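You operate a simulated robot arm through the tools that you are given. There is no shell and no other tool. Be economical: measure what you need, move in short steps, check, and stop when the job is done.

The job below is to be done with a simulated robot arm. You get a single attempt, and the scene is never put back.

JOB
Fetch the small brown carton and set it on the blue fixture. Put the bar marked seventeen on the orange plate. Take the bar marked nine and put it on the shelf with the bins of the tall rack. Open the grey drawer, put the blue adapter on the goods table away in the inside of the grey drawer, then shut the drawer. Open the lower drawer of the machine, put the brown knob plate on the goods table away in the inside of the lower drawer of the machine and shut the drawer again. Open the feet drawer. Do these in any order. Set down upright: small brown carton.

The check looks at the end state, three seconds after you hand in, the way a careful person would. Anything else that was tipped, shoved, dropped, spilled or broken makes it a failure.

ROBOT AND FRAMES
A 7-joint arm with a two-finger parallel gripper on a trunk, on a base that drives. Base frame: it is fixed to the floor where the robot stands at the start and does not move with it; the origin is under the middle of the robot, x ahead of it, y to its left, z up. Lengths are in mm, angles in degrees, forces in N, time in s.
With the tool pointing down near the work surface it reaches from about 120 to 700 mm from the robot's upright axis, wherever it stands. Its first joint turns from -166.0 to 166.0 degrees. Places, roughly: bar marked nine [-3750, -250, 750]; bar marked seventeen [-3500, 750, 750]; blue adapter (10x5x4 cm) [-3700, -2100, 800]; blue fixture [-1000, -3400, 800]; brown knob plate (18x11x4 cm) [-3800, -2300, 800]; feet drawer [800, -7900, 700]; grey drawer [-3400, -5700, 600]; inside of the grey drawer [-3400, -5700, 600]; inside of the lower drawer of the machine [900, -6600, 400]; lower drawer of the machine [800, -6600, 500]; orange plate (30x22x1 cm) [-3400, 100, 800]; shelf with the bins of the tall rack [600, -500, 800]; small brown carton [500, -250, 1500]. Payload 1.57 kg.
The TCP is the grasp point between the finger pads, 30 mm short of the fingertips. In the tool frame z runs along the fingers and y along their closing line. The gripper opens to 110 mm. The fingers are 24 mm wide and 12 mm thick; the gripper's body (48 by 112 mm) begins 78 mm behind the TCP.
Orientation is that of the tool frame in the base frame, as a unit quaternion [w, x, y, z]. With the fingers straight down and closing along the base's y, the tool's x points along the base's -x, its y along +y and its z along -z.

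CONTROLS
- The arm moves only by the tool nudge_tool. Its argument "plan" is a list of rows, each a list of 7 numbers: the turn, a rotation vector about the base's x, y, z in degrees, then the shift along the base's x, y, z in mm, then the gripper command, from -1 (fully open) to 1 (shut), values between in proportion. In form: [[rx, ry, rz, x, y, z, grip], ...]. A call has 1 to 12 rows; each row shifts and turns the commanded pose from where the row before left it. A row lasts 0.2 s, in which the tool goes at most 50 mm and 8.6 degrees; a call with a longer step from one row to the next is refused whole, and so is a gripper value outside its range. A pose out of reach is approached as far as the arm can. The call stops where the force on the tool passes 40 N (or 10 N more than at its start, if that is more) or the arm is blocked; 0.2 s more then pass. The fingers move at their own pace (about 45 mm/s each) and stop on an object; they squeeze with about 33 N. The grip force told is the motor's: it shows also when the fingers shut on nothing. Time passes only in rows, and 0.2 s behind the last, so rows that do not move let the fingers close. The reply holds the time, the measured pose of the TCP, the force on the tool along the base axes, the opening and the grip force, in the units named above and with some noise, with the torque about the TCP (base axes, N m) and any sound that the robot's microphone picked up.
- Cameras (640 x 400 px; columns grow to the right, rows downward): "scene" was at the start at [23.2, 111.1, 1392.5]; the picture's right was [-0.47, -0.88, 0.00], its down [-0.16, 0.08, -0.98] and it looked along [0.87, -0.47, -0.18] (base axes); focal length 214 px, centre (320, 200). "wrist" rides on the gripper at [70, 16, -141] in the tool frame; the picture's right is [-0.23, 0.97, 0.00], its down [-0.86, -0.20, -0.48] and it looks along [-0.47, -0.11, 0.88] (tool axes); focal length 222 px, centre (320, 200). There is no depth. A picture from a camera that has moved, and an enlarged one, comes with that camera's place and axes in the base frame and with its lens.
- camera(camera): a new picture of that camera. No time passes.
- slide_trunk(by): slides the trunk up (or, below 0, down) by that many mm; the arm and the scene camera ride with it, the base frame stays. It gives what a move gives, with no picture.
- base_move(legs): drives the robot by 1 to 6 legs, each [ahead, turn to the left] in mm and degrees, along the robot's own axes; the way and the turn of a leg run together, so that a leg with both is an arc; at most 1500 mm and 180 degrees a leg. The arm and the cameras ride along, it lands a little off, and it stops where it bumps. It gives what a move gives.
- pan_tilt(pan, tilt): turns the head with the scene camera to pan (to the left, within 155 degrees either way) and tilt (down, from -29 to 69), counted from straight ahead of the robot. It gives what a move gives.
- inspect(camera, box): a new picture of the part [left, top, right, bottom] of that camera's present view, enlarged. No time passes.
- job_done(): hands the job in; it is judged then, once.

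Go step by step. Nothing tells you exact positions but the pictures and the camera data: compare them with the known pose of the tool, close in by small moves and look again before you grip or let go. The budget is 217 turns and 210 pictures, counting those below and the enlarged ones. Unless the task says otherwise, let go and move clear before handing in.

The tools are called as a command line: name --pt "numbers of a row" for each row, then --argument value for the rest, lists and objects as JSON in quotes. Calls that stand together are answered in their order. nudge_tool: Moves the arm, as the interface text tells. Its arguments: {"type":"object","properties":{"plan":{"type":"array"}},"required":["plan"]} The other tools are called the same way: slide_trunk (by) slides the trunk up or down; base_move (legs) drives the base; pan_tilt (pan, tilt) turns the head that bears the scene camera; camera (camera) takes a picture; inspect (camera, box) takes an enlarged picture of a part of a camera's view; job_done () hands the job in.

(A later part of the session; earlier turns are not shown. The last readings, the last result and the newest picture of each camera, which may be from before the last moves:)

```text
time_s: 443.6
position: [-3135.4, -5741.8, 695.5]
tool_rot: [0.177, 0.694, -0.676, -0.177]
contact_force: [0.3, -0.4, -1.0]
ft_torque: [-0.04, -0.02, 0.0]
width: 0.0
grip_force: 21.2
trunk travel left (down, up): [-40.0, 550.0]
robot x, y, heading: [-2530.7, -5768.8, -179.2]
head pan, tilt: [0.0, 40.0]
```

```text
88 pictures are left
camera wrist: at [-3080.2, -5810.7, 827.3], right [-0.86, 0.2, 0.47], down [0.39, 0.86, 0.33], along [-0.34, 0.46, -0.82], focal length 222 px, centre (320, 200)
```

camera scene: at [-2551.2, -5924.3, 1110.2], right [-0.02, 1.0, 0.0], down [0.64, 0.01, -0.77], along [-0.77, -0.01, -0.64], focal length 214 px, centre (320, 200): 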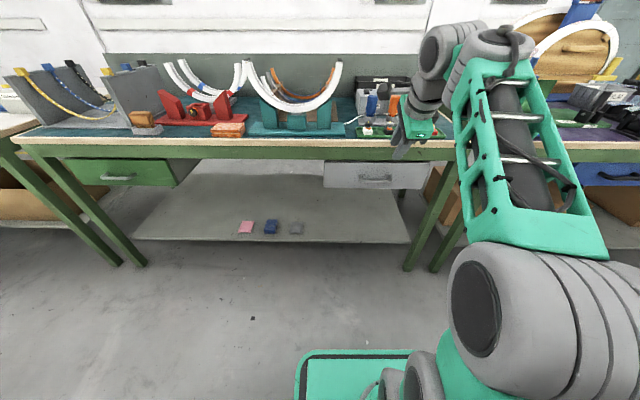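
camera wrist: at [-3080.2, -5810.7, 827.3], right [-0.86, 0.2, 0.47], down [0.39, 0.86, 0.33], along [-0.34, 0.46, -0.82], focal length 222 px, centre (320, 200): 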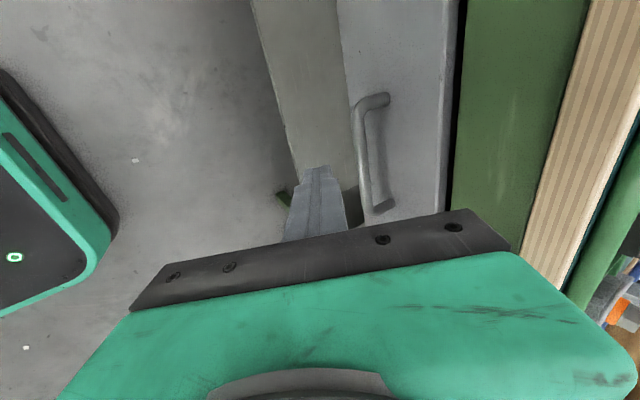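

The tips fell just short. I reopen, reposition 12 mm deeper, and grip again.

nudge_tool --pt "0 0 0 15 0 27 0.52" --pt "0 0 0 0 0 10 0.52" --pt "0 0 0 -22 0 0 0.52" --pt "0 0 0 -22 0 -10 0.52" --pt "0 0 0 -8 0 -14 0.52" --pt "0 0 0 -7 0 -13 0.52" --pt "0 0 0 -6 0 -9 0.52" --pt "0 0 0 0 0 0 0.52"

inspect --camera "wrist" --box '[220, 60, 440, 260]'

nudge_tool --pt "0 0 0 0 0 0 1" --pt "0 0 0 0 0 0 1" --pt "0 0 0 0 0 0 1"

```text
time_s: 445.4
position: [-3184.0, -5741.6, 686.9]
tool_rot: [0.176, 0.693, -0.676, -0.177]
contact_force: [-0.8, 0.2, -0.8]
ft_torque: [-0.03, -0.01, -0.04]
width: 26.3
grip_force: 0.0
trunk travel left (down, up): [-40.0, 550.0]
robot x, y, heading: [-2528.7, -5770.2, -179.1]
head pan, tilt: [0.0, 40.0]
```

```text
2.00 times, centred on (330, 160) of wrist
camera zoom: at [-3129.2, -5809.9, 818.6], right [-0.86, 0.2, 0.47], down [0.39, 0.86, 0.33], along [-0.34, 0.46, -0.82], focal length 444 px, centre (300, 280)
```

zoom: 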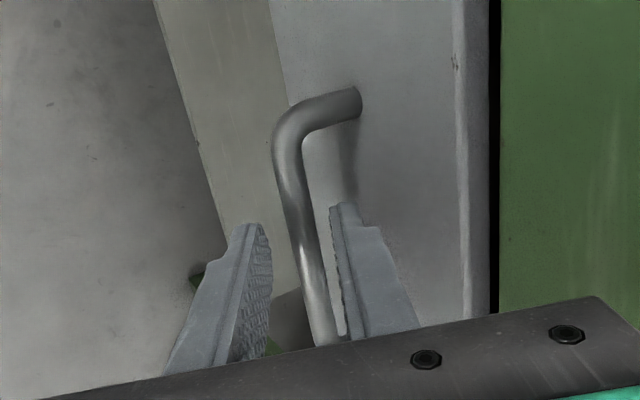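

```text
time_s: 446.2
position: [-3185.4, -5741.2, 687.9]
tool_rot: [0.177, 0.693, -0.676, -0.178]
contact_force: [-3.1, -1.6, 5.3]
ft_torque: [-0.42, 0.16, -0.54]
width: 11.1
grip_force: 28.7
trunk travel left (down, up): [-40.0, 550.0]
robot x, y, heading: [-2528.1, -5768.0, -179.1]
head pan, tilt: [0.0, 40.0]
```

Gripped at 11 mm. Pull with the arm, then the base.

nudge_tool --pt "0 0 0 6 0 0 1" --pt "0 0 0 12 0 0 1" --pt "0 0 0 15 0 0 1" --pt "0 0 0 15 0 0 1"

base_move --legs '[[-220, 0]]'

camera --camera "wrist"

```text
time_s: 447.2
position: [-3135.7, -5741.5, 688.4]
tool_rot: [0.177, 0.694, -0.675, -0.177]
contact_force: [1.5, -5.3, 8.7]
ft_torque: [-0.42, 0.11, -0.64]
width: 10.8
grip_force: 28.9
trunk travel left (down, up): [-40.0, 550.0]
robot x, y, heading: [-2532.8, -5772.7, -178.9]
head pan, tilt: [0.0, 40.0]
```

```text
time_s: 448.9
position: [-2915.7, -5739.0, 687.0]
tool_rot: [0.177, 0.694, -0.675, -0.177]
contact_force: [0.0, -0.3, 0.4]
ft_torque: [0.04, 0.01, 0.01]
width: 0.1
grip_force: 21.9
trunk travel left (down, up): [-40.0, 550.0]
robot x, y, heading: [-2309.9, -5761.7, -178.7]
head pan, tilt: [0.0, 40.0]
```

```text
86 pictures are left
camera wrist: at [-2860.8, -5806.6, 819.2], right [-0.86, 0.2, 0.47], down [0.38, 0.86, 0.33], along [-0.34, 0.46, -0.82], focal length 222 px, centre (320, 200)
```

wrist: 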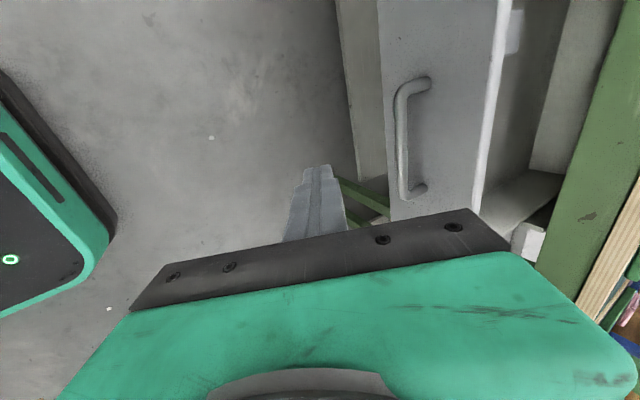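

The handle slipped at the end, but the drawer is open ~185 mm. Check the interior from above.

nudge_tool --pt "0 0 0 10 0 40 0" --pt "0 0 0 0 0 48 0" --pt "0 0 0 0 0 48 0" --pt "0 0 0 -20 0 40 0" --pt "0 0 0 -40 0 20 0" --pt "0 0 0 -45 0 0 0"

camera --camera "wrist"

camera --camera "scene"

```text
time_s: 450.3
position: [-3001.5, -5738.0, 876.2]
tool_rot: [0.177, 0.694, -0.674, -0.178]
contact_force: [0.5, 0.0, 1.5]
ft_torque: [0.0, 0.06, 0.03]
width: 55.1
grip_force: 0.0
out of reach, approached as far as the arm can: row 5, 6
trunk travel left (down, up): [-40.0, 550.0]
robot x, y, heading: [-2312.8, -5767.7, -178.7]
head pan, tilt: [0.0, 40.0]
```

```text
85 pictures are left
camera wrist: at [-2946.0, -5805.6, 1007.5], right [-0.86, 0.2, 0.48], down [0.38, 0.86, 0.33], along [-0.35, 0.46, -0.82], focal length 222 px, centre (320, 200)
```

wrist: 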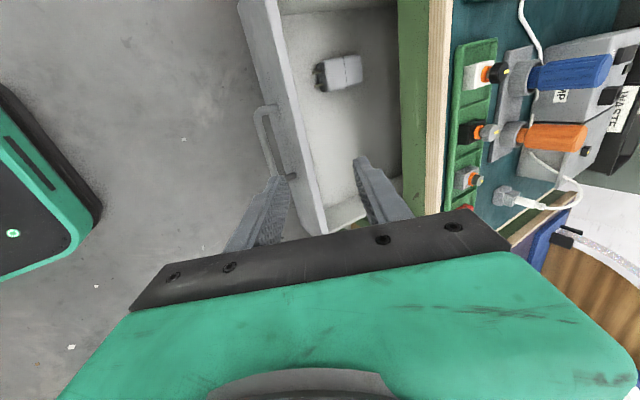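

```text
84 pictures are left
camera scene: at [-2329.2, -5920.4, 1110.1], right [-0.02, 1.0, 0.0], down [0.64, 0.01, -0.77], along [-0.77, -0.02, -0.64], focal length 214 px, centre (320, 200)
```

scene: 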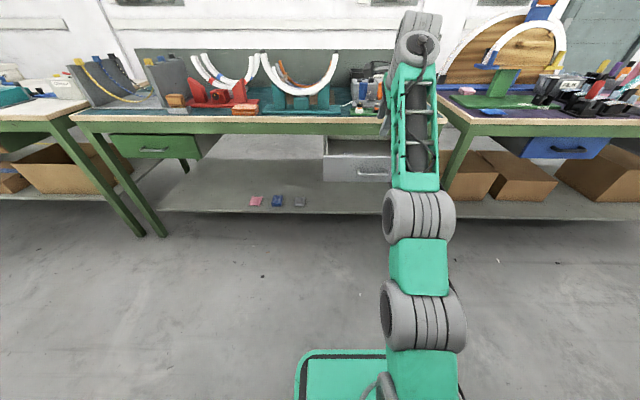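

Inside is a grey adapter at one end and free room at y≈−5690. Now fetch the blue adapter: I fold the arm a bit and drive north to the goods table.

nudge_tool --pt "0 0 0 45 0 20 0" --pt "0 0 0 45 0 20 0" --pt "0 -7 0 40 0 10 0" --pt "0 -7 0 20 0 10 0" --pt "0 -7 0 0 0 10 0" --pt "0 -7 0 0 0 0 0"

base_move --legs '[[0, -91.5], [1400, 0], [1400, 0], [720, 0], [0, 90]]'

pan_tilt --pan 5 --tilt 30

camera --camera "scene"

```text
time_s: 451.7
position: [-2807.7, -5737.4, 881.1]
tool_rot: [0.009, 0.717, -0.697, -0.005]
contact_force: [1.8, 0.3, 1.3]
ft_torque: [-0.01, 0.13, 0.01]
width: 55.0
grip_force: 0.0
out of reach, approached as far as the arm can: row 5, 6
trunk travel left (down, up): [-40.0, 550.0]
robot x, y, heading: [-2311.2, -5768.2, -178.7]
head pan, tilt: [0.0, 40.0]
```

```text
time_s: 476.3
position: [-2778.6, -2238.9, 879.9]
tool_rot: [0.009, 0.71, -0.704, -0.003]
contact_force: [-0.6, 0.6, -0.1]
ft_torque: [0.03, 0.01, 0.03]
width: 55.3
grip_force: 0.1
trunk travel left (down, up): [-40.0, 550.0]
robot x, y, heading: [-2276.5, -2277.0, 180.1]
head pan, tilt: [0.0, 40.0]
```

```text
time_s: 477.0
position: [-2779.3, -2238.7, 878.1]
tool_rot: [0.009, 0.71, -0.705, -0.003]
contact_force: [-0.1, 0.6, -0.6]
ft_torque: [-0.04, -0.02, -0.01]
width: 55.0
grip_force: 0.0
trunk travel left (down, up): [-40.0, 550.0]
robot x, y, heading: [-2281.8, -2279.6, 180.1]
head pan, tilt: [5.0, 30.0]
```

```text
83 pictures are left
camera scene: at [-2309.1, -2440.2, 1125.4], right [-0.09, 1.0, 0.0], down [0.5, 0.04, -0.87], along [-0.86, -0.07, -0.5], focal length 214 px, centre (320, 200)
```

scene: 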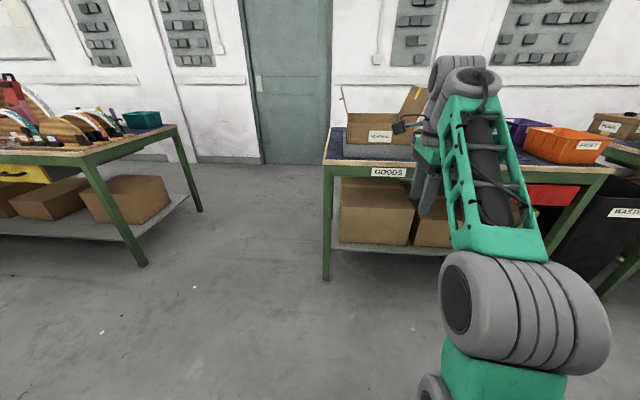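

The GOODS table is ahead, its items hidden. I raise the trunk for a view from above.

slide_trunk --by 350

pan_tilt --pan 0 --tilt 25

inspect --camera "scene" --box '[280, 120, 620, 330]'

camera --camera "wrist"

```text
time_s: 480.5
position: [-2779.3, -2239.6, 1229.2]
tool_rot: [0.008, 0.71, -0.704, -0.004]
contact_force: [0.8, 0.7, 0.3]
ft_torque: [-0.01, 0.01, 0.0]
width: 54.8
grip_force: 0.0
trunk travel left (down, up): [-390.0, 200.0]
robot x, y, heading: [-2281.7, -2280.3, 180.0]
head pan, tilt: [5.0, 30.0]
```

```text
time_s: 481.1
position: [-2779.9, -2238.9, 1227.9]
tool_rot: [0.009, 0.709, -0.705, -0.004]
contact_force: [-0.3, 0.8, 0.1]
ft_torque: [0.01, 0.01, -0.04]
width: 55.0
grip_force: 0.1
trunk travel left (down, up): [-390.0, 200.0]
robot x, y, heading: [-2276.6, -2278.7, 180.0]
head pan, tilt: [0.0, 25.0]
```

```text
1.88 times, centred on (450, 225) of scene
camera zoom: at [-2311.2, -2432.4, 1483.4], right [0.0, 1.0, 0.0], down [0.42, 0.0, -0.91], along [-0.91, 0.0, -0.42], focal length 404 px, centre (75, 153)
```

zoom: 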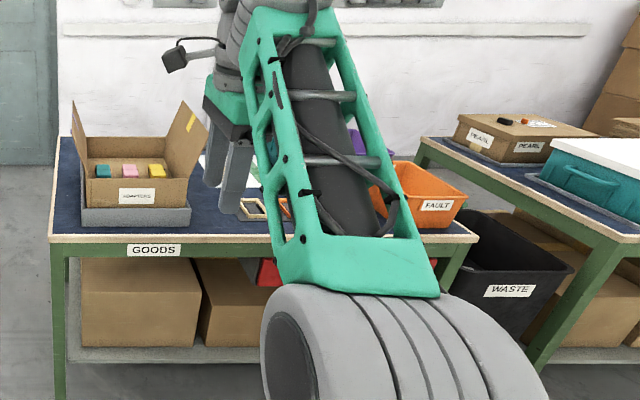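

```text
81 pictures are left
camera wrist: at [-2793.5, -2307.4, 1371.9], right [-0.98, 0.22, 0.02], down [0.2, 0.86, 0.47], along [0.09, 0.46, -0.88], focal length 222 px, centre (320, 200)
```

wrist: 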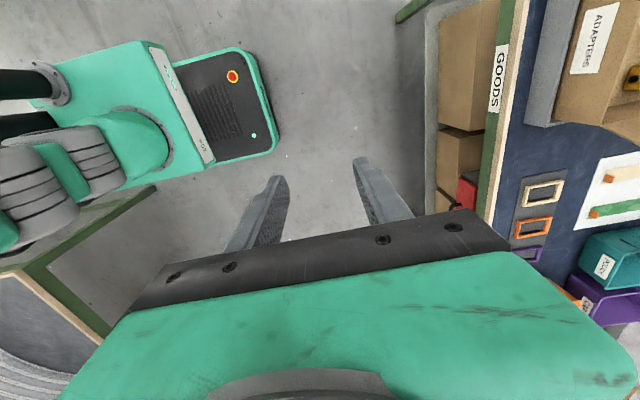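

A box of adapters stands left; the loose items are hidden by the arm. I drive closer and look with the wrist camera.

base_move --legs '[[430, 0]]'

nudge_tool --pt "0 0 0 -40 0 0 0" --pt "0 0 0 -45 0 0 0" --pt "0 0 0 -45 0 0 0" --pt "0 0 0 -45 0 0 0"

camera --camera "wrist"

pan_tilt --pan -10 --tilt 30

camera --camera "scene"

```text
time_s: 483.8
position: [-3220.8, -2239.1, 1229.1]
tool_rot: [0.009, 0.71, -0.704, -0.003]
contact_force: [0.2, 0.2, 0.2]
ft_torque: [0.02, 0.02, 0.01]
width: 54.9
grip_force: 0.0
trunk travel left (down, up): [-390.0, 200.0]
robot x, y, heading: [-2723.4, -2278.9, -179.9]
head pan, tilt: [0.0, 25.0]
```

```text
time_s: 484.8
position: [-3276.8, -2243.8, 1198.8]
tool_rot: [0.008, 0.711, -0.703, -0.004]
contact_force: [0.3, -0.5, 0.2]
ft_torque: [0.01, 0.01, -0.03]
width: 54.8
grip_force: 0.1
out of reach, approached as far as the arm can: row 1, 2, 3, 4
trunk travel left (down, up): [-390.0, 200.0]
robot x, y, heading: [-2722.5, -2278.8, -179.9]
head pan, tilt: [0.0, 25.0]
```

```text
80 pictures are left
camera wrist: at [-3290.4, -2311.0, 1341.6], right [-0.98, 0.22, 0.02], down [0.2, 0.86, 0.47], along [0.09, 0.46, -0.88], focal length 222 px, centre (320, 200)
```

wrist: 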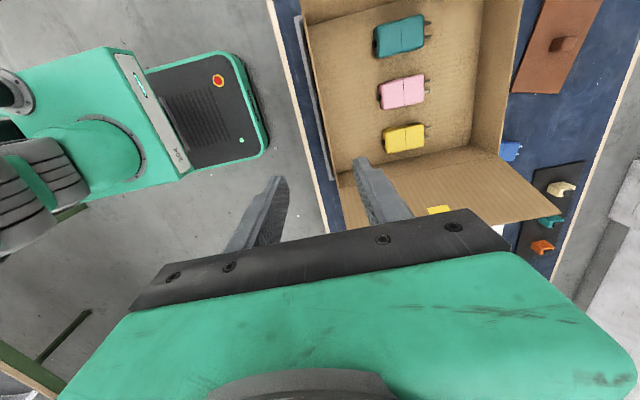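

```text
time_s: 485.5
position: [-3276.5, -2242.4, 1198.2]
tool_rot: [0.009, 0.711, -0.704, -0.004]
contact_force: [0.5, 0.6, 0.2]
ft_torque: [0.01, -0.03, 0.01]
width: 54.9
grip_force: 0.0
trunk travel left (down, up): [-390.0, 200.0]
robot x, y, heading: [-2720.6, -2274.6, -179.9]
head pan, tilt: [-10.0, 30.0]
```

```text
79 pictures are left
camera scene: at [-2749.7, -2416.8, 1475.5], right [0.17, 0.99, 0.0], down [0.49, -0.09, -0.87], along [-0.85, 0.15, -0.5], focal length 214 px, centre (320, 200)
```

scene: 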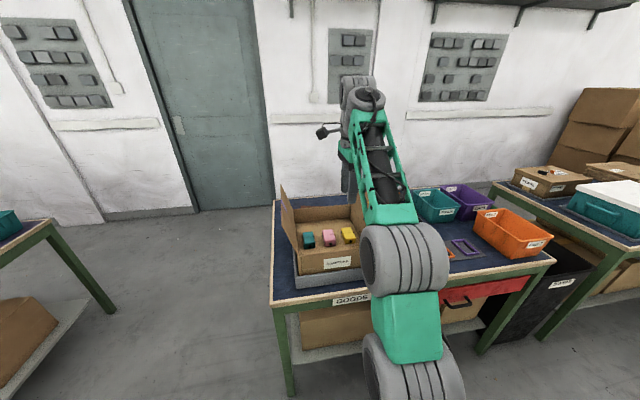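

The brown knob plate is behind the box at ≈(−3780, −2260); the blue adapter ≈(−3727, −2063) peeks out beside the box's flap. I move to the right side for a clear approach.

base_move --legs '[[-200, 0], [0, -90], [420, 0], [0, 90], [400, 0]]'

camera --camera "wrist"

pan_tilt --pan 5 --tilt 30

camera --camera "scene"

```text
time_s: 498.9
position: [-3491.8, -1850.0, 1197.1]
tool_rot: [0.009, 0.72, -0.694, -0.004]
contact_force: [0.3, 0.2, 0.2]
ft_torque: [0.01, 0.03, -0.02]
width: 55.0
grip_force: 0.1
trunk travel left (down, up): [-390.0, 200.0]
robot x, y, heading: [-2937.9, -1871.9, -178.4]
head pan, tilt: [-10.0, 30.0]
```

```text
78 pictures are left
camera wrist: at [-3502.8, -1918.3, 1341.3], right [-0.98, 0.19, 0.01], down [0.18, 0.87, 0.47], along [0.08, 0.46, -0.88], focal length 222 px, centre (320, 200)
```

wrist: 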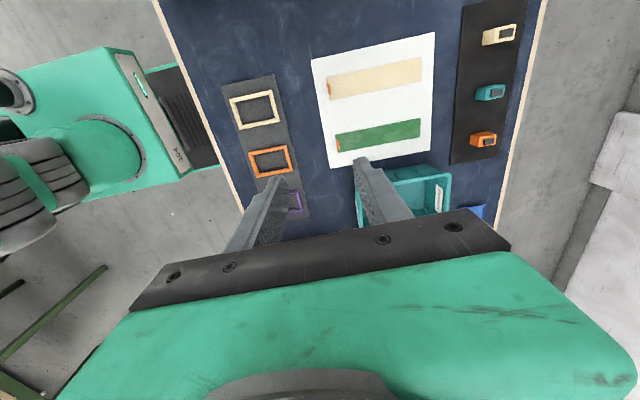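

```text
time_s: 499.7
position: [-3490.8, -1850.2, 1198.6]
tool_rot: [0.009, 0.72, -0.694, -0.004]
contact_force: [-0.2, 0.6, -0.5]
ft_torque: [-0.02, 0.0, 0.03]
width: 55.0
grip_force: 0.0
trunk travel left (down, up): [-390.0, 200.0]
robot x, y, heading: [-2935.6, -1866.0, -178.5]
head pan, tilt: [5.0, 30.0]
```

```text
77 pictures are left
camera scene: at [-2959.1, -2032.1, 1475.5], right [-0.12, 0.99, 0.0], down [0.5, 0.06, -0.87], along [-0.86, -0.1, -0.5], focal length 214 px, centre (320, 200)
```

scene: 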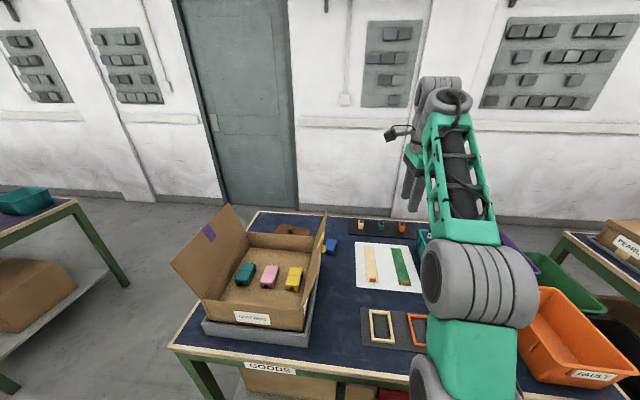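

Now zoom on the adapter and knob plate.

inspect --camera "scene" --box '[250, 200, 430, 310]'

inspect --camera "scene" --box '[255, 210, 345, 265]'

```text
3.56 times, centred on (340, 255) of scene
camera zoom: at [-2959.1, -2032.1, 1475.5], right [-0.12, 0.99, 0.0], down [0.5, 0.06, -0.87], along [-0.86, -0.1, -0.5], focal length 763 px, centre (249, 4)
```

zoom: 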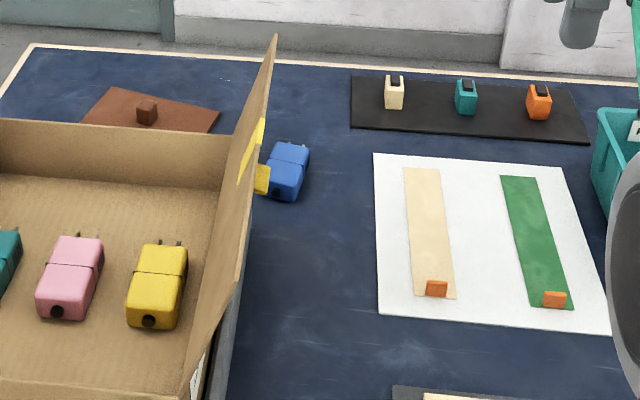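

```text
7.11 times, centred on (300, 238) of scene
camera zoom: at [-2959.1, -2032.1, 1475.5], right [-0.12, 0.99, 0.0], down [0.5, 0.06, -0.87], along [-0.86, -0.1, -0.5], focal length 1525 px, centre (462, -67)
```

zoom: 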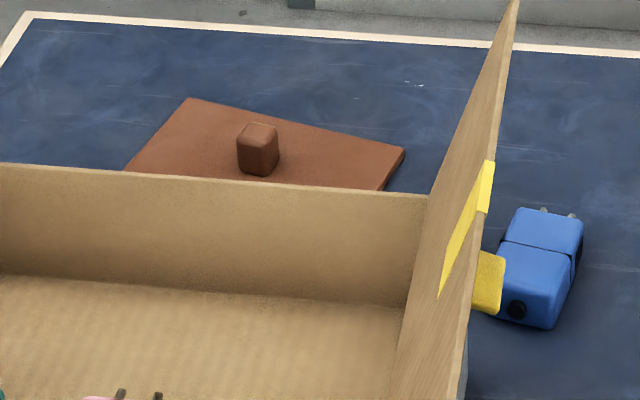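

The adapter's long axis lies along x, close to the flap, so I'll first draw it toward +y by hooking over it with a sideways-tilted tool, as with the bar. I move up to the table and tilt.

base_move --legs '[[45, 0]]'

nudge_tool --pt "0 0 0 -10 0 -45 0" --pt "0 0 0 -10 0 -45 0" --pt "0 0 0 -10 0 -45 0" --pt "-8 0 0 0 0 -40 0" --pt "-8 0 0 0 -10 -10 0" --pt "-8 0 0 -10 -20 0 0" --pt "-8 0 0 -10 -20 0 0" --pt "-8 0 0 -10 -20 0 0" --pt "0 0 0 -20 -30 0 0" --pt "0 0 0 -20 -30 0 0"

camera --camera "wrist"

camera --camera "scene"

```text
time_s: 500.6
position: [-3535.7, -1851.3, 1197.1]
tool_rot: [0.008, 0.72, -0.694, -0.002]
contact_force: [-0.3, -0.1, 0.0]
ft_torque: [0.03, -0.01, -0.03]
width: 54.9
grip_force: 0.1
trunk travel left (down, up): [-390.0, 200.0]
robot x, y, heading: [-2984.3, -1875.4, -178.4]
head pan, tilt: [5.0, 30.0]
```

```text
time_s: 502.8
position: [-3621.5, -1969.5, 1014.7]
tool_rot: [0.162, 0.7, -0.68, 0.144]
contact_force: [-0.3, 0.5, -0.7]
ft_torque: [0.01, -0.02, 0.04]
width: 55.0
grip_force: 0.1
out of reach, approached as far as the arm can: row 7, 8, 10
trunk travel left (down, up): [-390.0, 200.0]
robot x, y, heading: [-2979.0, -1868.1, -178.2]
head pan, tilt: [5.0, 30.0]
```

```text
74 pictures are left
camera wrist: at [-3633.2, -1972.1, 1173.8], right [-0.98, 0.19, -0.06], down [0.18, 0.98, 0.07], along [0.08, 0.06, -1.0], focal length 222 px, centre (320, 200)
```

wrist: 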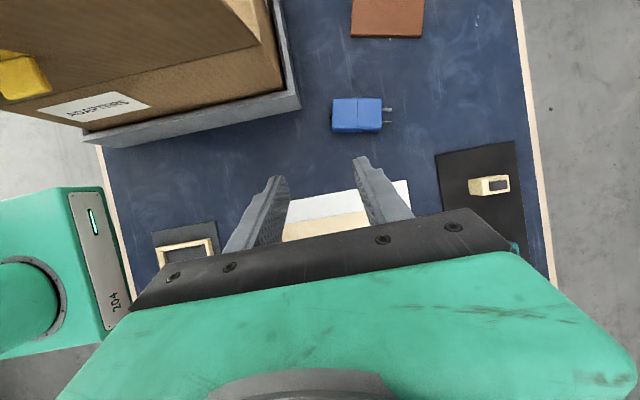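

```text
73 pictures are left
camera scene: at [-3004.4, -2033.3, 1475.5], right [-0.12, 0.99, 0.0], down [0.5, 0.06, -0.87], along [-0.86, -0.1, -0.5], focal length 214 px, centre (320, 200)
```

scene: 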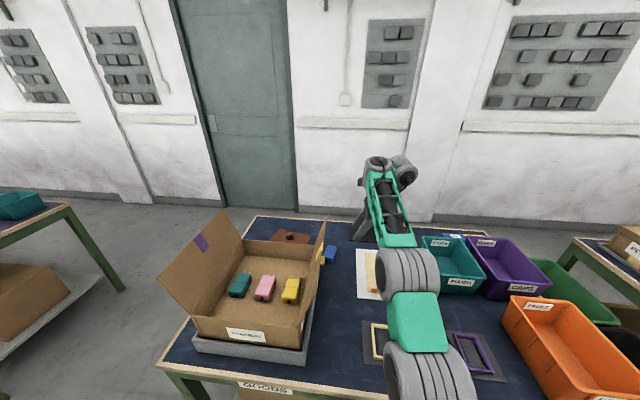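

The adapter body spans x −3646..−3722, y −2090..−2040. Continue lower and further with more tilt.

nudge_tool --pt "0 0 0 0 0 -45 0" --pt "0 0 0 0 -10 -40 0" --pt "-7 0 0 -10 -30 0 0" --pt "-7 0 0 -10 -35 0 0" --pt "0 0 0 -15 -35 0 0" --pt "0 0 0 -15 -35 0 0" --pt "0 0 0 -10 -15 0 0" --pt "0 0 0 0 0 0 0"

camera --camera "wrist"

```text
time_s: 504.6
position: [-3640.6, -2110.3, 933.9]
tool_rot: [0.18, 0.693, -0.683, 0.145]
contact_force: [0.0, 1.0, 0.2]
ft_torque: [0.0, 0.02, -0.03]
width: 55.1
grip_force: 0.0
out of reach, approached as far as the arm can: row 3, 4, 5, 6, 7
trunk travel left (down, up): [-390.0, 200.0]
robot x, y, heading: [-2978.2, -1870.5, -178.2]
head pan, tilt: [5.0, 30.0]
```

```text
72 pictures are left
camera wrist: at [-3649.4, -2108.6, 1093.9], right [-0.98, 0.2, -0.05], down [0.2, 0.98, 0.04], along [0.06, 0.03, -1.0], focal length 222 px, centre (320, 200)
```

wrist: 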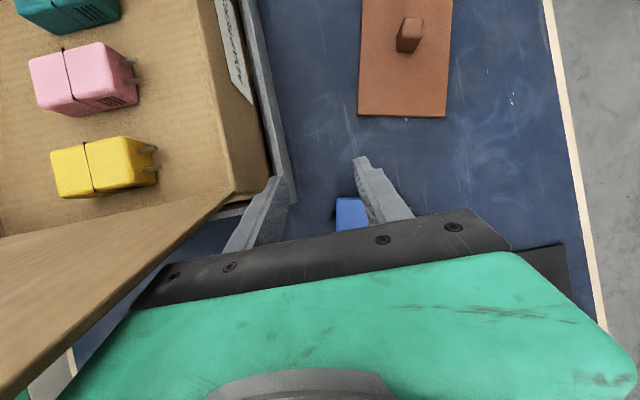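

The flap blocks this approach. The south end of the table is free, so I'll come from there instead. First raise and retract the arm.

nudge_tool --pt "0 0 0 5 15 40 0" --pt "0 0 0 10 20 40 0" --pt "0 0 0 20 25 35 0" --pt "7 0 0 30 30 20 0" --pt "7 0 0 30 30 0 0" --pt "7 0 0 30 30 0 0" --pt "6 0 0 30 30 0 0" --pt "0 0 0 30 20 0 0"

base_move --legs '[[-520, 0], [0, 88.5], [1230, 0], [0, -90], [1000, 0]]'

pan_tilt --pan -30 --tilt 30

camera --camera "scene"

```text
time_s: 506.4
position: [-3454.5, -1911.2, 1067.5]
tool_rot: [0.012, 0.717, -0.697, -0.019]
contact_force: [0.0, 0.2, 0.2]
ft_torque: [-0.02, -0.01, 0.0]
width: 54.9
grip_force: 0.1
trunk travel left (down, up): [-390.0, 200.0]
robot x, y, heading: [-2981.0, -1872.8, -178.5]
head pan, tilt: [5.0, 30.0]
```

```text
time_s: 527.6
position: [-3909.4, -3145.6, 1067.7]
tool_rot: [0.013, 0.709, -0.705, -0.019]
contact_force: [1.0, 0.8, -0.1]
ft_torque: [0.02, -0.01, 0.0]
width: 54.9
grip_force: 0.0
trunk travel left (down, up): [-390.0, 200.0]
robot x, y, heading: [-3439.9, -3118.3, -179.6]
head pan, tilt: [5.0, 30.0]
```

```text
time_s: 528.6
position: [-3909.9, -3145.9, 1068.5]
tool_rot: [0.014, 0.709, -0.705, -0.02]
contact_force: [-0.6, 0.9, -0.7]
ft_torque: [0.04, 0.01, -0.04]
width: 55.0
grip_force: 0.1
trunk travel left (down, up): [-390.0, 200.0]
robot x, y, heading: [-3433.5, -3114.6, -179.5]
head pan, tilt: [-30.0, 30.0]
```

```text
71 pictures are left
camera scene: at [-3450.5, -3224.4, 1475.5], right [0.49, 0.87, 0.0], down [0.44, -0.25, -0.87], along [-0.75, 0.43, -0.5], focal length 214 px, centre (320, 200)
```

scene: 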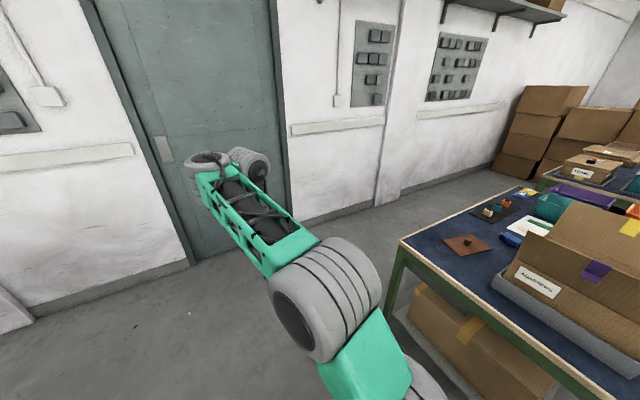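

There is ample room west of the table too (wall at x≈−5280). I drive round to its west side, facing east, where both items are in easy reach.

base_move --legs '[[880, 0], [0, -90.3], [1000, 0], [0, -90]]'

pan_tilt --pan -10 --tilt 40

camera --camera "scene"

camera --camera "wrist"

```text
time_s: 545.5
position: [-3850.9, -2107.0, 1068.3]
tool_rot: [0.02, 0.697, 0.716, 0.013]
contact_force: [-0.3, 0.3, 0.4]
ft_torque: [0.01, -0.06, 0.0]
width: 55.0
grip_force: 0.0
trunk travel left (down, up): [-390.0, 200.0]
robot x, y, heading: [-4324.8, -2145.8, 1.6]
head pan, tilt: [-30.0, 30.0]
```

```text
time_s: 546.4
position: [-3852.1, -2106.9, 1067.4]
tool_rot: [0.019, 0.697, 0.717, 0.014]
contact_force: [-0.5, -0.4, -0.2]
ft_torque: [-0.02, 0.0, 0.02]
width: 55.2
grip_force: 0.0
trunk travel left (down, up): [-390.0, 200.0]
robot x, y, heading: [-4322.5, -2144.8, 1.5]
head pan, tilt: [-10.0, 40.0]
```

```text
70 pictures are left
camera scene: at [-4304.7, -2005.3, 1460.2], right [-0.15, -0.99, 0.0], down [-0.64, 0.09, -0.77], along [0.76, -0.11, -0.64], focal length 214 px, centre (320, 200)
```

scene: 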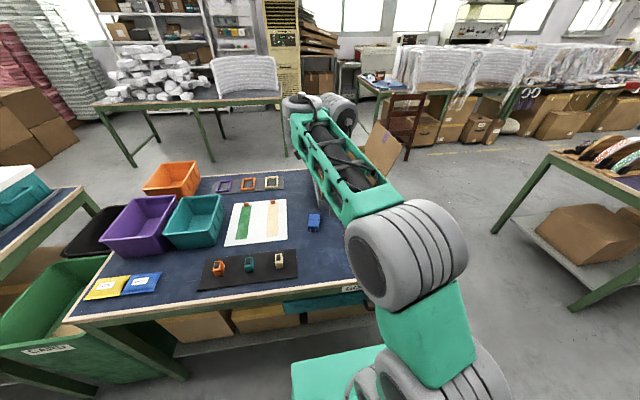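

```text
69 pictures are left
camera wrist: at [-3843.8, -2033.9, 1210.2], right [0.98, -0.2, 0.05], down [-0.2, -0.86, 0.48], along [-0.06, -0.48, -0.88], focal length 222 px, centre (320, 200)
```

wrist: 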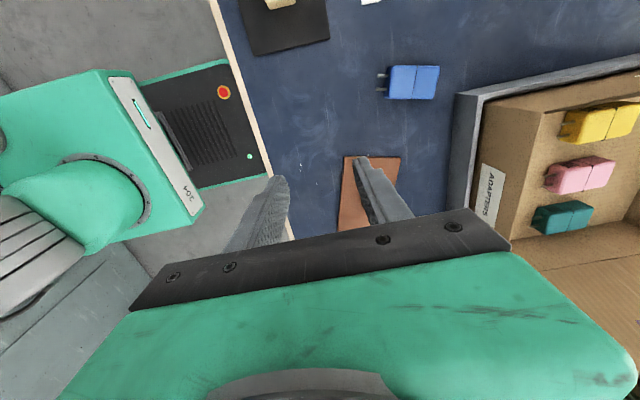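

Both items are in view: adapter at (−3692, −2071). I roll the tool 88° so it closes along y.

nudge_tool --pt "0 0 8 10 0 0 -0.5" --pt "0 0 8 10 0 0 -0.5" --pt "0 0 8 10 0 0 -0.5" --pt "0 0 8 10 0 0 -0.5" --pt "0 0 8 10 0 0 -0.5" --pt "0 0 8 10 0 0 -0.5" --pt "0 0 8 10 0 0 -0.5" --pt "0 0 8 10 0 0 -0.5" --pt "0 0 8 10 0 -10 -0.5" --pt "0 0 8 10 10 -20 -0.5" --pt "0 0 8 10 10 -20 -0.5" --pt "0 0 0 0 0 0 -0.5"

camera --camera "wrist"

```text
time_s: 549.0
position: [-3740.1, -2084.5, 1017.6]
tool_rot: [0.005, 0.003, 1.0, 0.022]
contact_force: [-1.4, -0.2, -0.8]
ft_torque: [0.01, -0.01, 0.02]
width: 82.3
grip_force: 0.0
trunk travel left (down, up): [-390.0, 200.0]
robot x, y, heading: [-4326.6, -2146.8, 1.7]
head pan, tilt: [-10.0, 40.0]
```

```text
68 pictures are left
camera wrist: at [-3812.0, -2073.7, 1159.9], right [0.23, 0.97, 0.05], down [0.85, -0.23, 0.48], along [0.47, -0.07, -0.88], focal length 222 px, centre (320, 200)
```

wrist: 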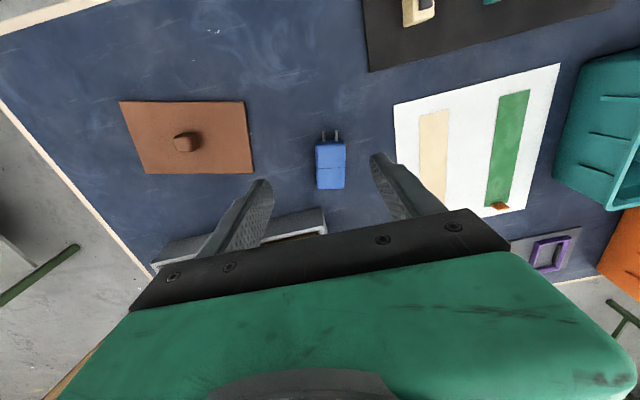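

Adapter at (−3695, −2069), rotated −11.5°. Align and descend.

nudge_tool --pt "0 0 -6 15 5 -35 -0.5" --pt "0 0 -5.5 15 5 -35 -0.5" --pt "0 0 0 15 5 -35 -0.5" --pt "0 0 0 0 0 -20 -0.5" --pt "0 0 0 0 0 0 -0.5"

camera --camera "wrist"

```text
time_s: 550.2
position: [-3696.5, -2069.7, 891.8]
tool_rot: [0.007, 0.104, 0.994, 0.021]
contact_force: [0.0, 0.3, -0.8]
ft_torque: [0.0, 0.0, -0.02]
width: 82.8
grip_force: 0.1
trunk travel left (down, up): [-390.0, 200.0]
robot x, y, heading: [-4323.7, -2146.9, 1.7]
head pan, tilt: [-10.0, 40.0]
```

```text
67 pictures are left
camera wrist: at [-3764.3, -2044.6, 1034.1], right [0.42, 0.91, 0.05], down [0.79, -0.39, 0.48], along [0.45, -0.17, -0.88], focal length 222 px, centre (320, 200)
```

wrist: 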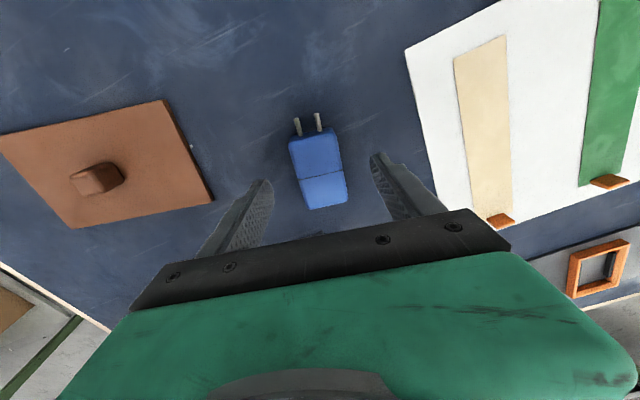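

nudge_tool --pt "0 0 0 2 0 -25 -0.5" --pt "0 0 0 0 0 -18 -0.5" --pt "0 0 0 0 0 -10 -0.5" --pt "0 0 0 0 0 0 -0.5" --pt "0 0 0 0 0 0 1" --pt "0 0 0 0 0 0 1" --pt "0 0 0 0 0 0 1" --pt "0 0 0 0 0 20 1" --pt "0 0 0 0 0 40 1" --pt "0 0 0 0 0 45 1"

camera --camera "wrist"

```text
time_s: 552.4
position: [-3676.7, -2069.2, 958.2]
tool_rot: [0.006, 0.103, 0.994, 0.021]
contact_force: [0.6, 0.0, -0.9]
ft_torque: [-0.03, -0.02, 0.03]
width: 45.5
grip_force: 33.0
out of reach, approached as far as the arm can: row 1, 2, 3
trunk travel left (down, up): [-390.0, 200.0]
robot x, y, heading: [-4325.1, -2148.0, 1.7]
head pan, tilt: [-10.0, 40.0]
```

```text
66 pictures are left
camera wrist: at [-3743.8, -2044.2, 1100.7], right [0.42, 0.9, 0.04], down [0.79, -0.39, 0.48], along [0.45, -0.17, -0.88], focal length 222 px, centre (320, 200)
```

wrist: 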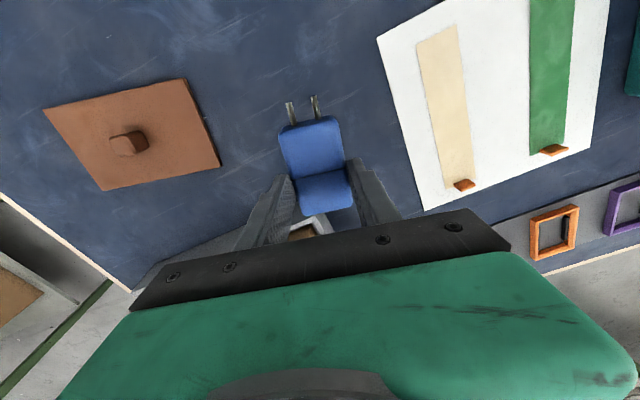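

Adapter held (45.5 mm). I carry it back round to the grey drawer.

base_move --legs '[[0, -91.7], [970, 0], [0, 90], [1300, 0], [600, 0], [0, -90]]'

base_move --legs '[[1350, 0], [1265, 0], [0, -90]]'

camera --camera "wrist"

```text
time_s: 577.9
position: [-2324.9, -3719.6, 957.9]
tool_rot: [0.02, 0.773, 0.634, 0.011]
contact_force: [-0.7, -0.7, -1.1]
ft_torque: [0.0, -0.03, -0.03]
width: 45.4
grip_force: 32.9
trunk travel left (down, up): [-390.0, 200.0]
robot x, y, heading: [-2406.3, -3069.0, -87.6]
head pan, tilt: [-10.0, 40.0]
```

```text
time_s: 594.4
position: [-2931.1, -5803.2, 959.0]
tool_rot: [0.023, 0.997, -0.076, -0.006]
contact_force: [0.0, -0.8, -1.7]
ft_torque: [0.01, -0.02, -0.03]
width: 45.2
grip_force: 32.8
trunk travel left (down, up): [-390.0, 200.0]
robot x, y, heading: [-2281.4, -5689.3, -174.9]
head pan, tilt: [-10.0, 40.0]
```

```text
65 pictures are left
camera wrist: at [-2862.2, -5823.0, 1100.8], right [-0.37, -0.93, 0.05], down [-0.81, 0.35, 0.48], along [-0.46, 0.14, -0.88], focal length 222 px, centre (320, 200)
```

wrist: 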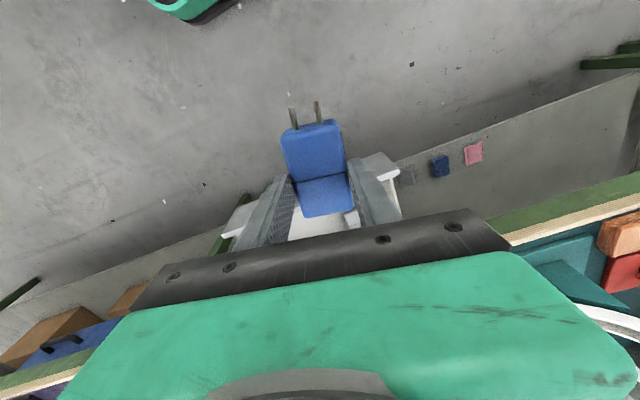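

I square up and move over the open drawer.

base_move --legs '[[0, -5.1], [195, 0]]'

nudge_tool --pt "0 0 5 0 20 0 1" --pt "0 0 5 0 25 0 1" --pt "0 0 0 0 10 0 1" --pt "0 0 0 0 0 0 1"

camera --camera "wrist"

camera --camera "scene"

```text
time_s: 596.5
position: [-3131.4, -5747.2, 959.3]
tool_rot: [0.021, 0.993, -0.119, -0.007]
contact_force: [1.0, -0.1, -1.2]
ft_torque: [-0.01, 0.02, -0.01]
width: 45.3
grip_force: 32.7
trunk travel left (down, up): [-390.0, 200.0]
robot x, y, heading: [-2481.2, -5688.3, 180.3]
head pan, tilt: [-10.0, 40.0]
```

```text
time_s: 597.5
position: [-3132.9, -5692.1, 959.0]
tool_rot: [0.022, 0.999, -0.032, -0.004]
contact_force: [0.6, 0.2, -1.2]
ft_torque: [0.01, 0.03, -0.02]
width: 45.4
grip_force: 33.4
trunk travel left (down, up): [-390.0, 200.0]
robot x, y, heading: [-2479.9, -5687.8, 180.2]
head pan, tilt: [-10.0, 40.0]
```

```text
64 pictures are left
camera wrist: at [-3062.6, -5705.3, 1101.4], right [-0.29, -0.96, 0.05], down [-0.84, 0.27, 0.48], along [-0.47, 0.1, -0.88], focal length 222 px, centre (320, 200)
```

wrist: 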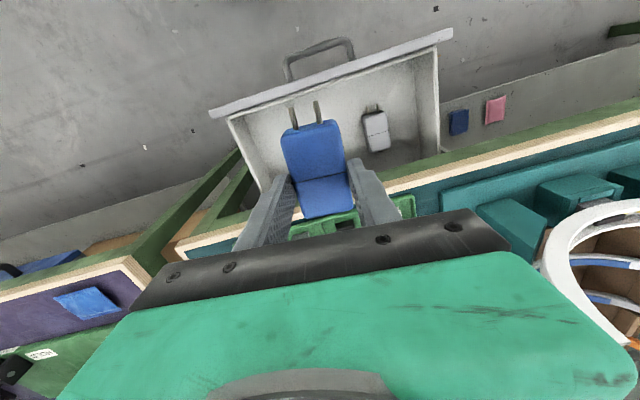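

```text
63 pictures are left
camera scene: at [-2502.1, -5828.2, 1460.1], right [0.17, 0.98, 0.0], down [0.63, -0.11, -0.77], along [-0.75, 0.13, -0.64], focal length 214 px, centre (320, 200)
```

scene: 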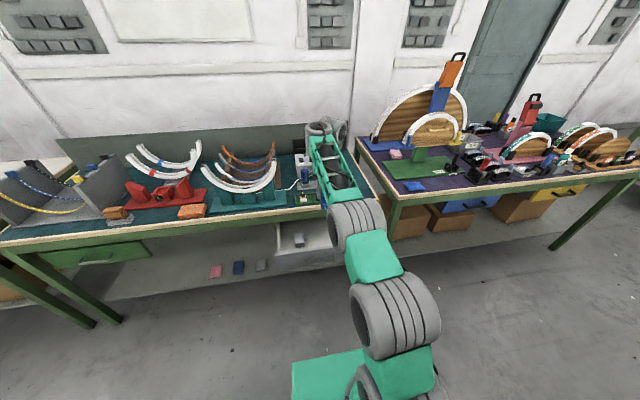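

Drawer interior spans x −3070..−3220. I shift to x≈−3160 and lower the trunk 200 mm.

nudge_tool --pt "2.5 0 3.7 -14 2 0 1" --pt "0 0 0 -13 0 0 1" --pt "0 0 0 0 0 0 1"

slide_trunk --by -190

camera --camera "wrist"

camera --camera "scene"

```text
time_s: 598.3
position: [-3158.4, -5690.3, 957.7]
tool_rot: [0.0, 1.0, 0.001, -0.005]
contact_force: [0.0, -1.2, -0.9]
ft_torque: [-0.01, 0.0, -0.01]
width: 45.1
grip_force: 33.2
trunk travel left (down, up): [-390.0, 200.0]
robot x, y, heading: [-2482.0, -5691.0, 179.8]
head pan, tilt: [-10.0, 40.0]
```

```text
time_s: 600.4
position: [-3159.5, -5690.8, 768.4]
tool_rot: [0.0, 1.0, 0.0, -0.005]
contact_force: [0.2, -0.2, -0.4]
ft_torque: [-0.02, -0.01, 0.0]
width: 45.4
grip_force: 32.5
trunk travel left (down, up): [-200.0, 390.0]
robot x, y, heading: [-2480.0, -5685.0, 180.1]
head pan, tilt: [-10.0, 40.0]
```

```text
62 pictures are left
camera wrist: at [-3088.5, -5705.7, 909.8], right [-0.23, -0.97, 0.0], down [-0.85, 0.2, 0.49], along [-0.47, 0.11, -0.87], focal length 222 px, centre (320, 200)
```

wrist: 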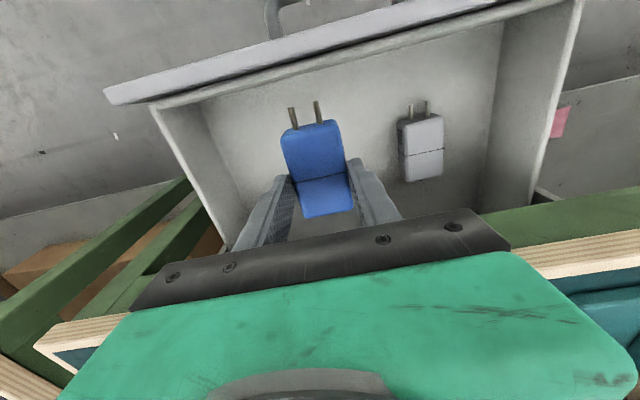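

```text
61 pictures are left
camera scene: at [-2502.1, -5828.3, 1270.2], right [0.17, 0.98, 0.0], down [0.63, -0.11, -0.77], along [-0.75, 0.13, -0.64], focal length 214 px, centre (320, 200)
```

scene: 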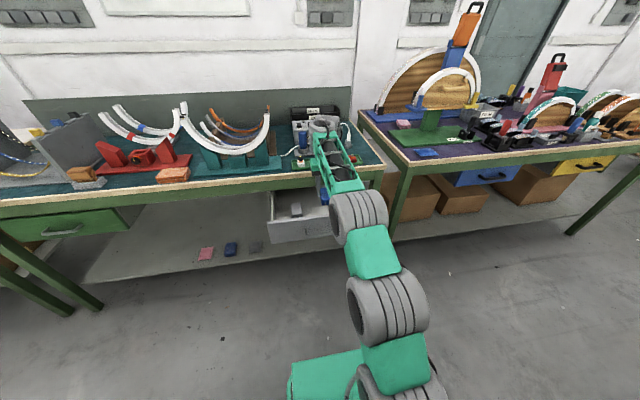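

Adapter hangs over free drawer floor. Descend stepwise.

nudge_tool --pt "0 0 0 0 0 -25 1" --pt "0 0 0 0 0 -25 1" --pt "0 0 0 0 0 -10 1" --pt "0 0 0 0 0 0 1"

nudge_tool --pt "0 0 0 0 0 -4 1" --pt "0 0 0 0 0 -4 1" --pt "0 0 0 0 0 -4 1" --pt "0 0 0 0 0 0 1"

nudge_tool --pt "0 0 0 0 0 -4 1" --pt "0 0 0 0 0 -4 1" --pt "0 0 0 0 0 0 1"

nudge_tool --pt "0 0 0 0 0 -4 1" --pt "0 0 0 0 0 -4 1" --pt "0 0 0 0 0 0 1"

```text
time_s: 601.4
position: [-3158.2, -5690.0, 707.3]
tool_rot: [-0.001, 1.0, 0.0, -0.006]
contact_force: [-0.3, 0.3, -1.3]
ft_torque: [0.0, 0.01, -0.02]
width: 45.2
grip_force: 33.2
trunk travel left (down, up): [-200.0, 390.0]
robot x, y, heading: [-2481.9, -5688.4, 180.2]
head pan, tilt: [-10.0, 40.0]
```

```text
time_s: 602.4
position: [-3158.6, -5691.1, 697.3]
tool_rot: [0.0, 1.0, 0.0, -0.005]
contact_force: [0.5, 0.3, -0.7]
ft_torque: [0.0, -0.03, 0.0]
width: 45.5
grip_force: 33.2
trunk travel left (down, up): [-200.0, 390.0]
robot x, y, heading: [-2481.6, -5685.8, 180.1]
head pan, tilt: [-10.0, 40.0]
```

```text
time_s: 603.2
position: [-3158.3, -5689.8, 688.1]
tool_rot: [0.0, 1.0, -0.001, -0.005]
contact_force: [-0.3, 0.2, -1.2]
ft_torque: [0.0, 0.02, 0.01]
width: 45.4
grip_force: 33.4
trunk travel left (down, up): [-200.0, 390.0]
robot x, y, heading: [-2480.3, -5689.2, 180.0]
head pan, tilt: [-10.0, 40.0]
```

```text
time_s: 604.0
position: [-3158.7, -5690.6, 680.8]
tool_rot: [0.0, 1.0, 0.001, -0.005]
contact_force: [0.2, -0.3, -1.2]
ft_torque: [-0.02, -0.01, 0.02]
width: 45.1
grip_force: 33.2
trunk travel left (down, up): [-200.0, 390.0]
robot x, y, heading: [-2477.9, -5690.6, 180.0]
head pan, tilt: [-10.0, 40.0]
```

nudge_tool --pt "0 0 0 0 0 -4 1" --pt "0 0 0 0 0 -4 1" --pt "0 0 0 0 0 0 1"

nudge_tool --pt "0 0 0 0 0 -4 1" --pt "0 0 0 0 0 -4 1" --pt "0 0 0 0 0 0 1"

nudge_tool --pt "0 0 0 0 0 -4 1" --pt "0 0 0 0 0 -4 1" --pt "0 0 0 0 0 0 1"

camera --camera "wrist"

```text
time_s: 604.8
position: [-3158.5, -5690.8, 674.6]
tool_rot: [0.001, 1.0, 0.001, -0.007]
contact_force: [0.2, 0.3, 9.9]
ft_torque: [-0.25, -0.54, 0.04]
width: 45.2
grip_force: 33.0
trunk travel left (down, up): [-200.0, 390.0]
robot x, y, heading: [-2480.4, -5690.8, 180.1]
head pan, tilt: [-10.0, 40.0]
```

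```text
time_s: 605.6
position: [-3158.5, -5689.8, 666.3]
tool_rot: [0.0, 1.0, -0.001, -0.007]
contact_force: [-2.9, 2.8, 25.0]
ft_torque: [0.06, 0.14, -0.01]
width: 45.7
grip_force: 32.9
trunk travel left (down, up): [-200.0, 390.0]
robot x, y, heading: [-2478.0, -5685.7, 180.2]
head pan, tilt: [-10.0, 40.0]
```

```text
time_s: 606.4
position: [-3157.6, -5690.7, 657.1]
tool_rot: [0.001, 1.0, 0.001, -0.006]
contact_force: [0.2, 1.1, 24.4]
ft_torque: [0.02, -0.08, -0.06]
width: 45.6
grip_force: 32.9
trunk travel left (down, up): [-200.0, 390.0]
robot x, y, heading: [-2481.9, -5691.1, 179.9]
head pan, tilt: [-10.0, 40.0]
```

```text
60 pictures are left
camera wrist: at [-3087.2, -5705.6, 799.0], right [-0.23, -0.97, 0.0], down [-0.85, 0.2, 0.49], along [-0.48, 0.11, -0.87], focal length 222 px, centre (320, 200)
```

wrist: 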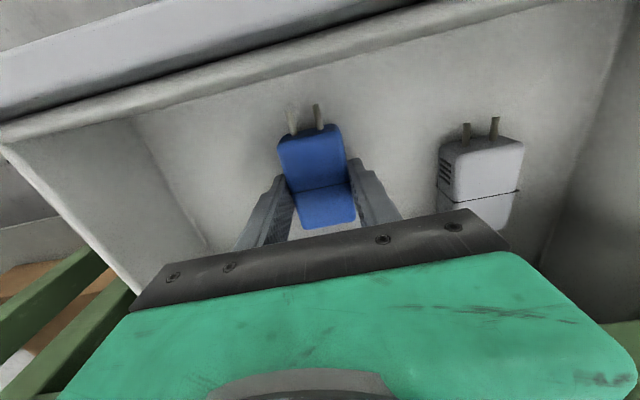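

It rests on the drawer floor. Open and rise.

nudge_tool --pt "0 0 0 0 0 2 0.5" --pt "0 0 0 0 0 0 -0.3" --pt "0 0 0 0 0 0 -0.3" --pt "0 0 0 0 0 20 -0.3" --pt "0 0 0 0 0 40 -0.3" --pt "0 0 0 0 0 45 -0.3" --pt "0 0 0 0 0 45 -0.3" --pt "0 0 0 10 0 40 -0.3"

camera --camera "wrist"

```text
time_s: 608.2
position: [-3149.0, -5690.4, 847.6]
tool_rot: [0.0, 1.0, 0.0, -0.004]
contact_force: [-0.2, 0.2, 0.5]
ft_torque: [0.0, 0.03, -0.01]
width: 71.3
grip_force: 0.1
trunk travel left (down, up): [-200.0, 390.0]
robot x, y, heading: [-2478.9, -5692.1, 180.1]
head pan, tilt: [-10.0, 40.0]
```

```text
59 pictures are left
camera wrist: at [-3078.5, -5706.1, 989.8], right [-0.23, -0.97, 0.0], down [-0.85, 0.2, 0.49], along [-0.47, 0.11, -0.87], focal length 222 px, centre (320, 200)
```

wrist: 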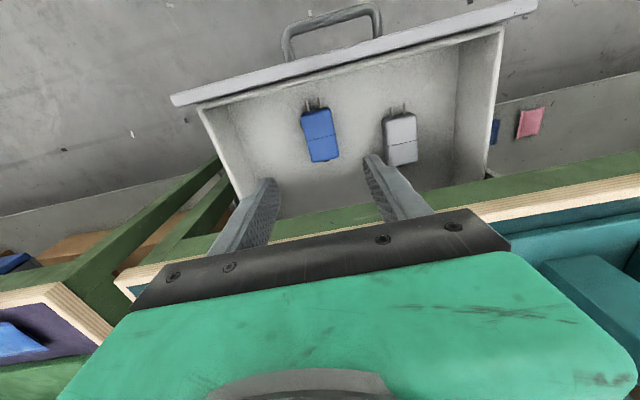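

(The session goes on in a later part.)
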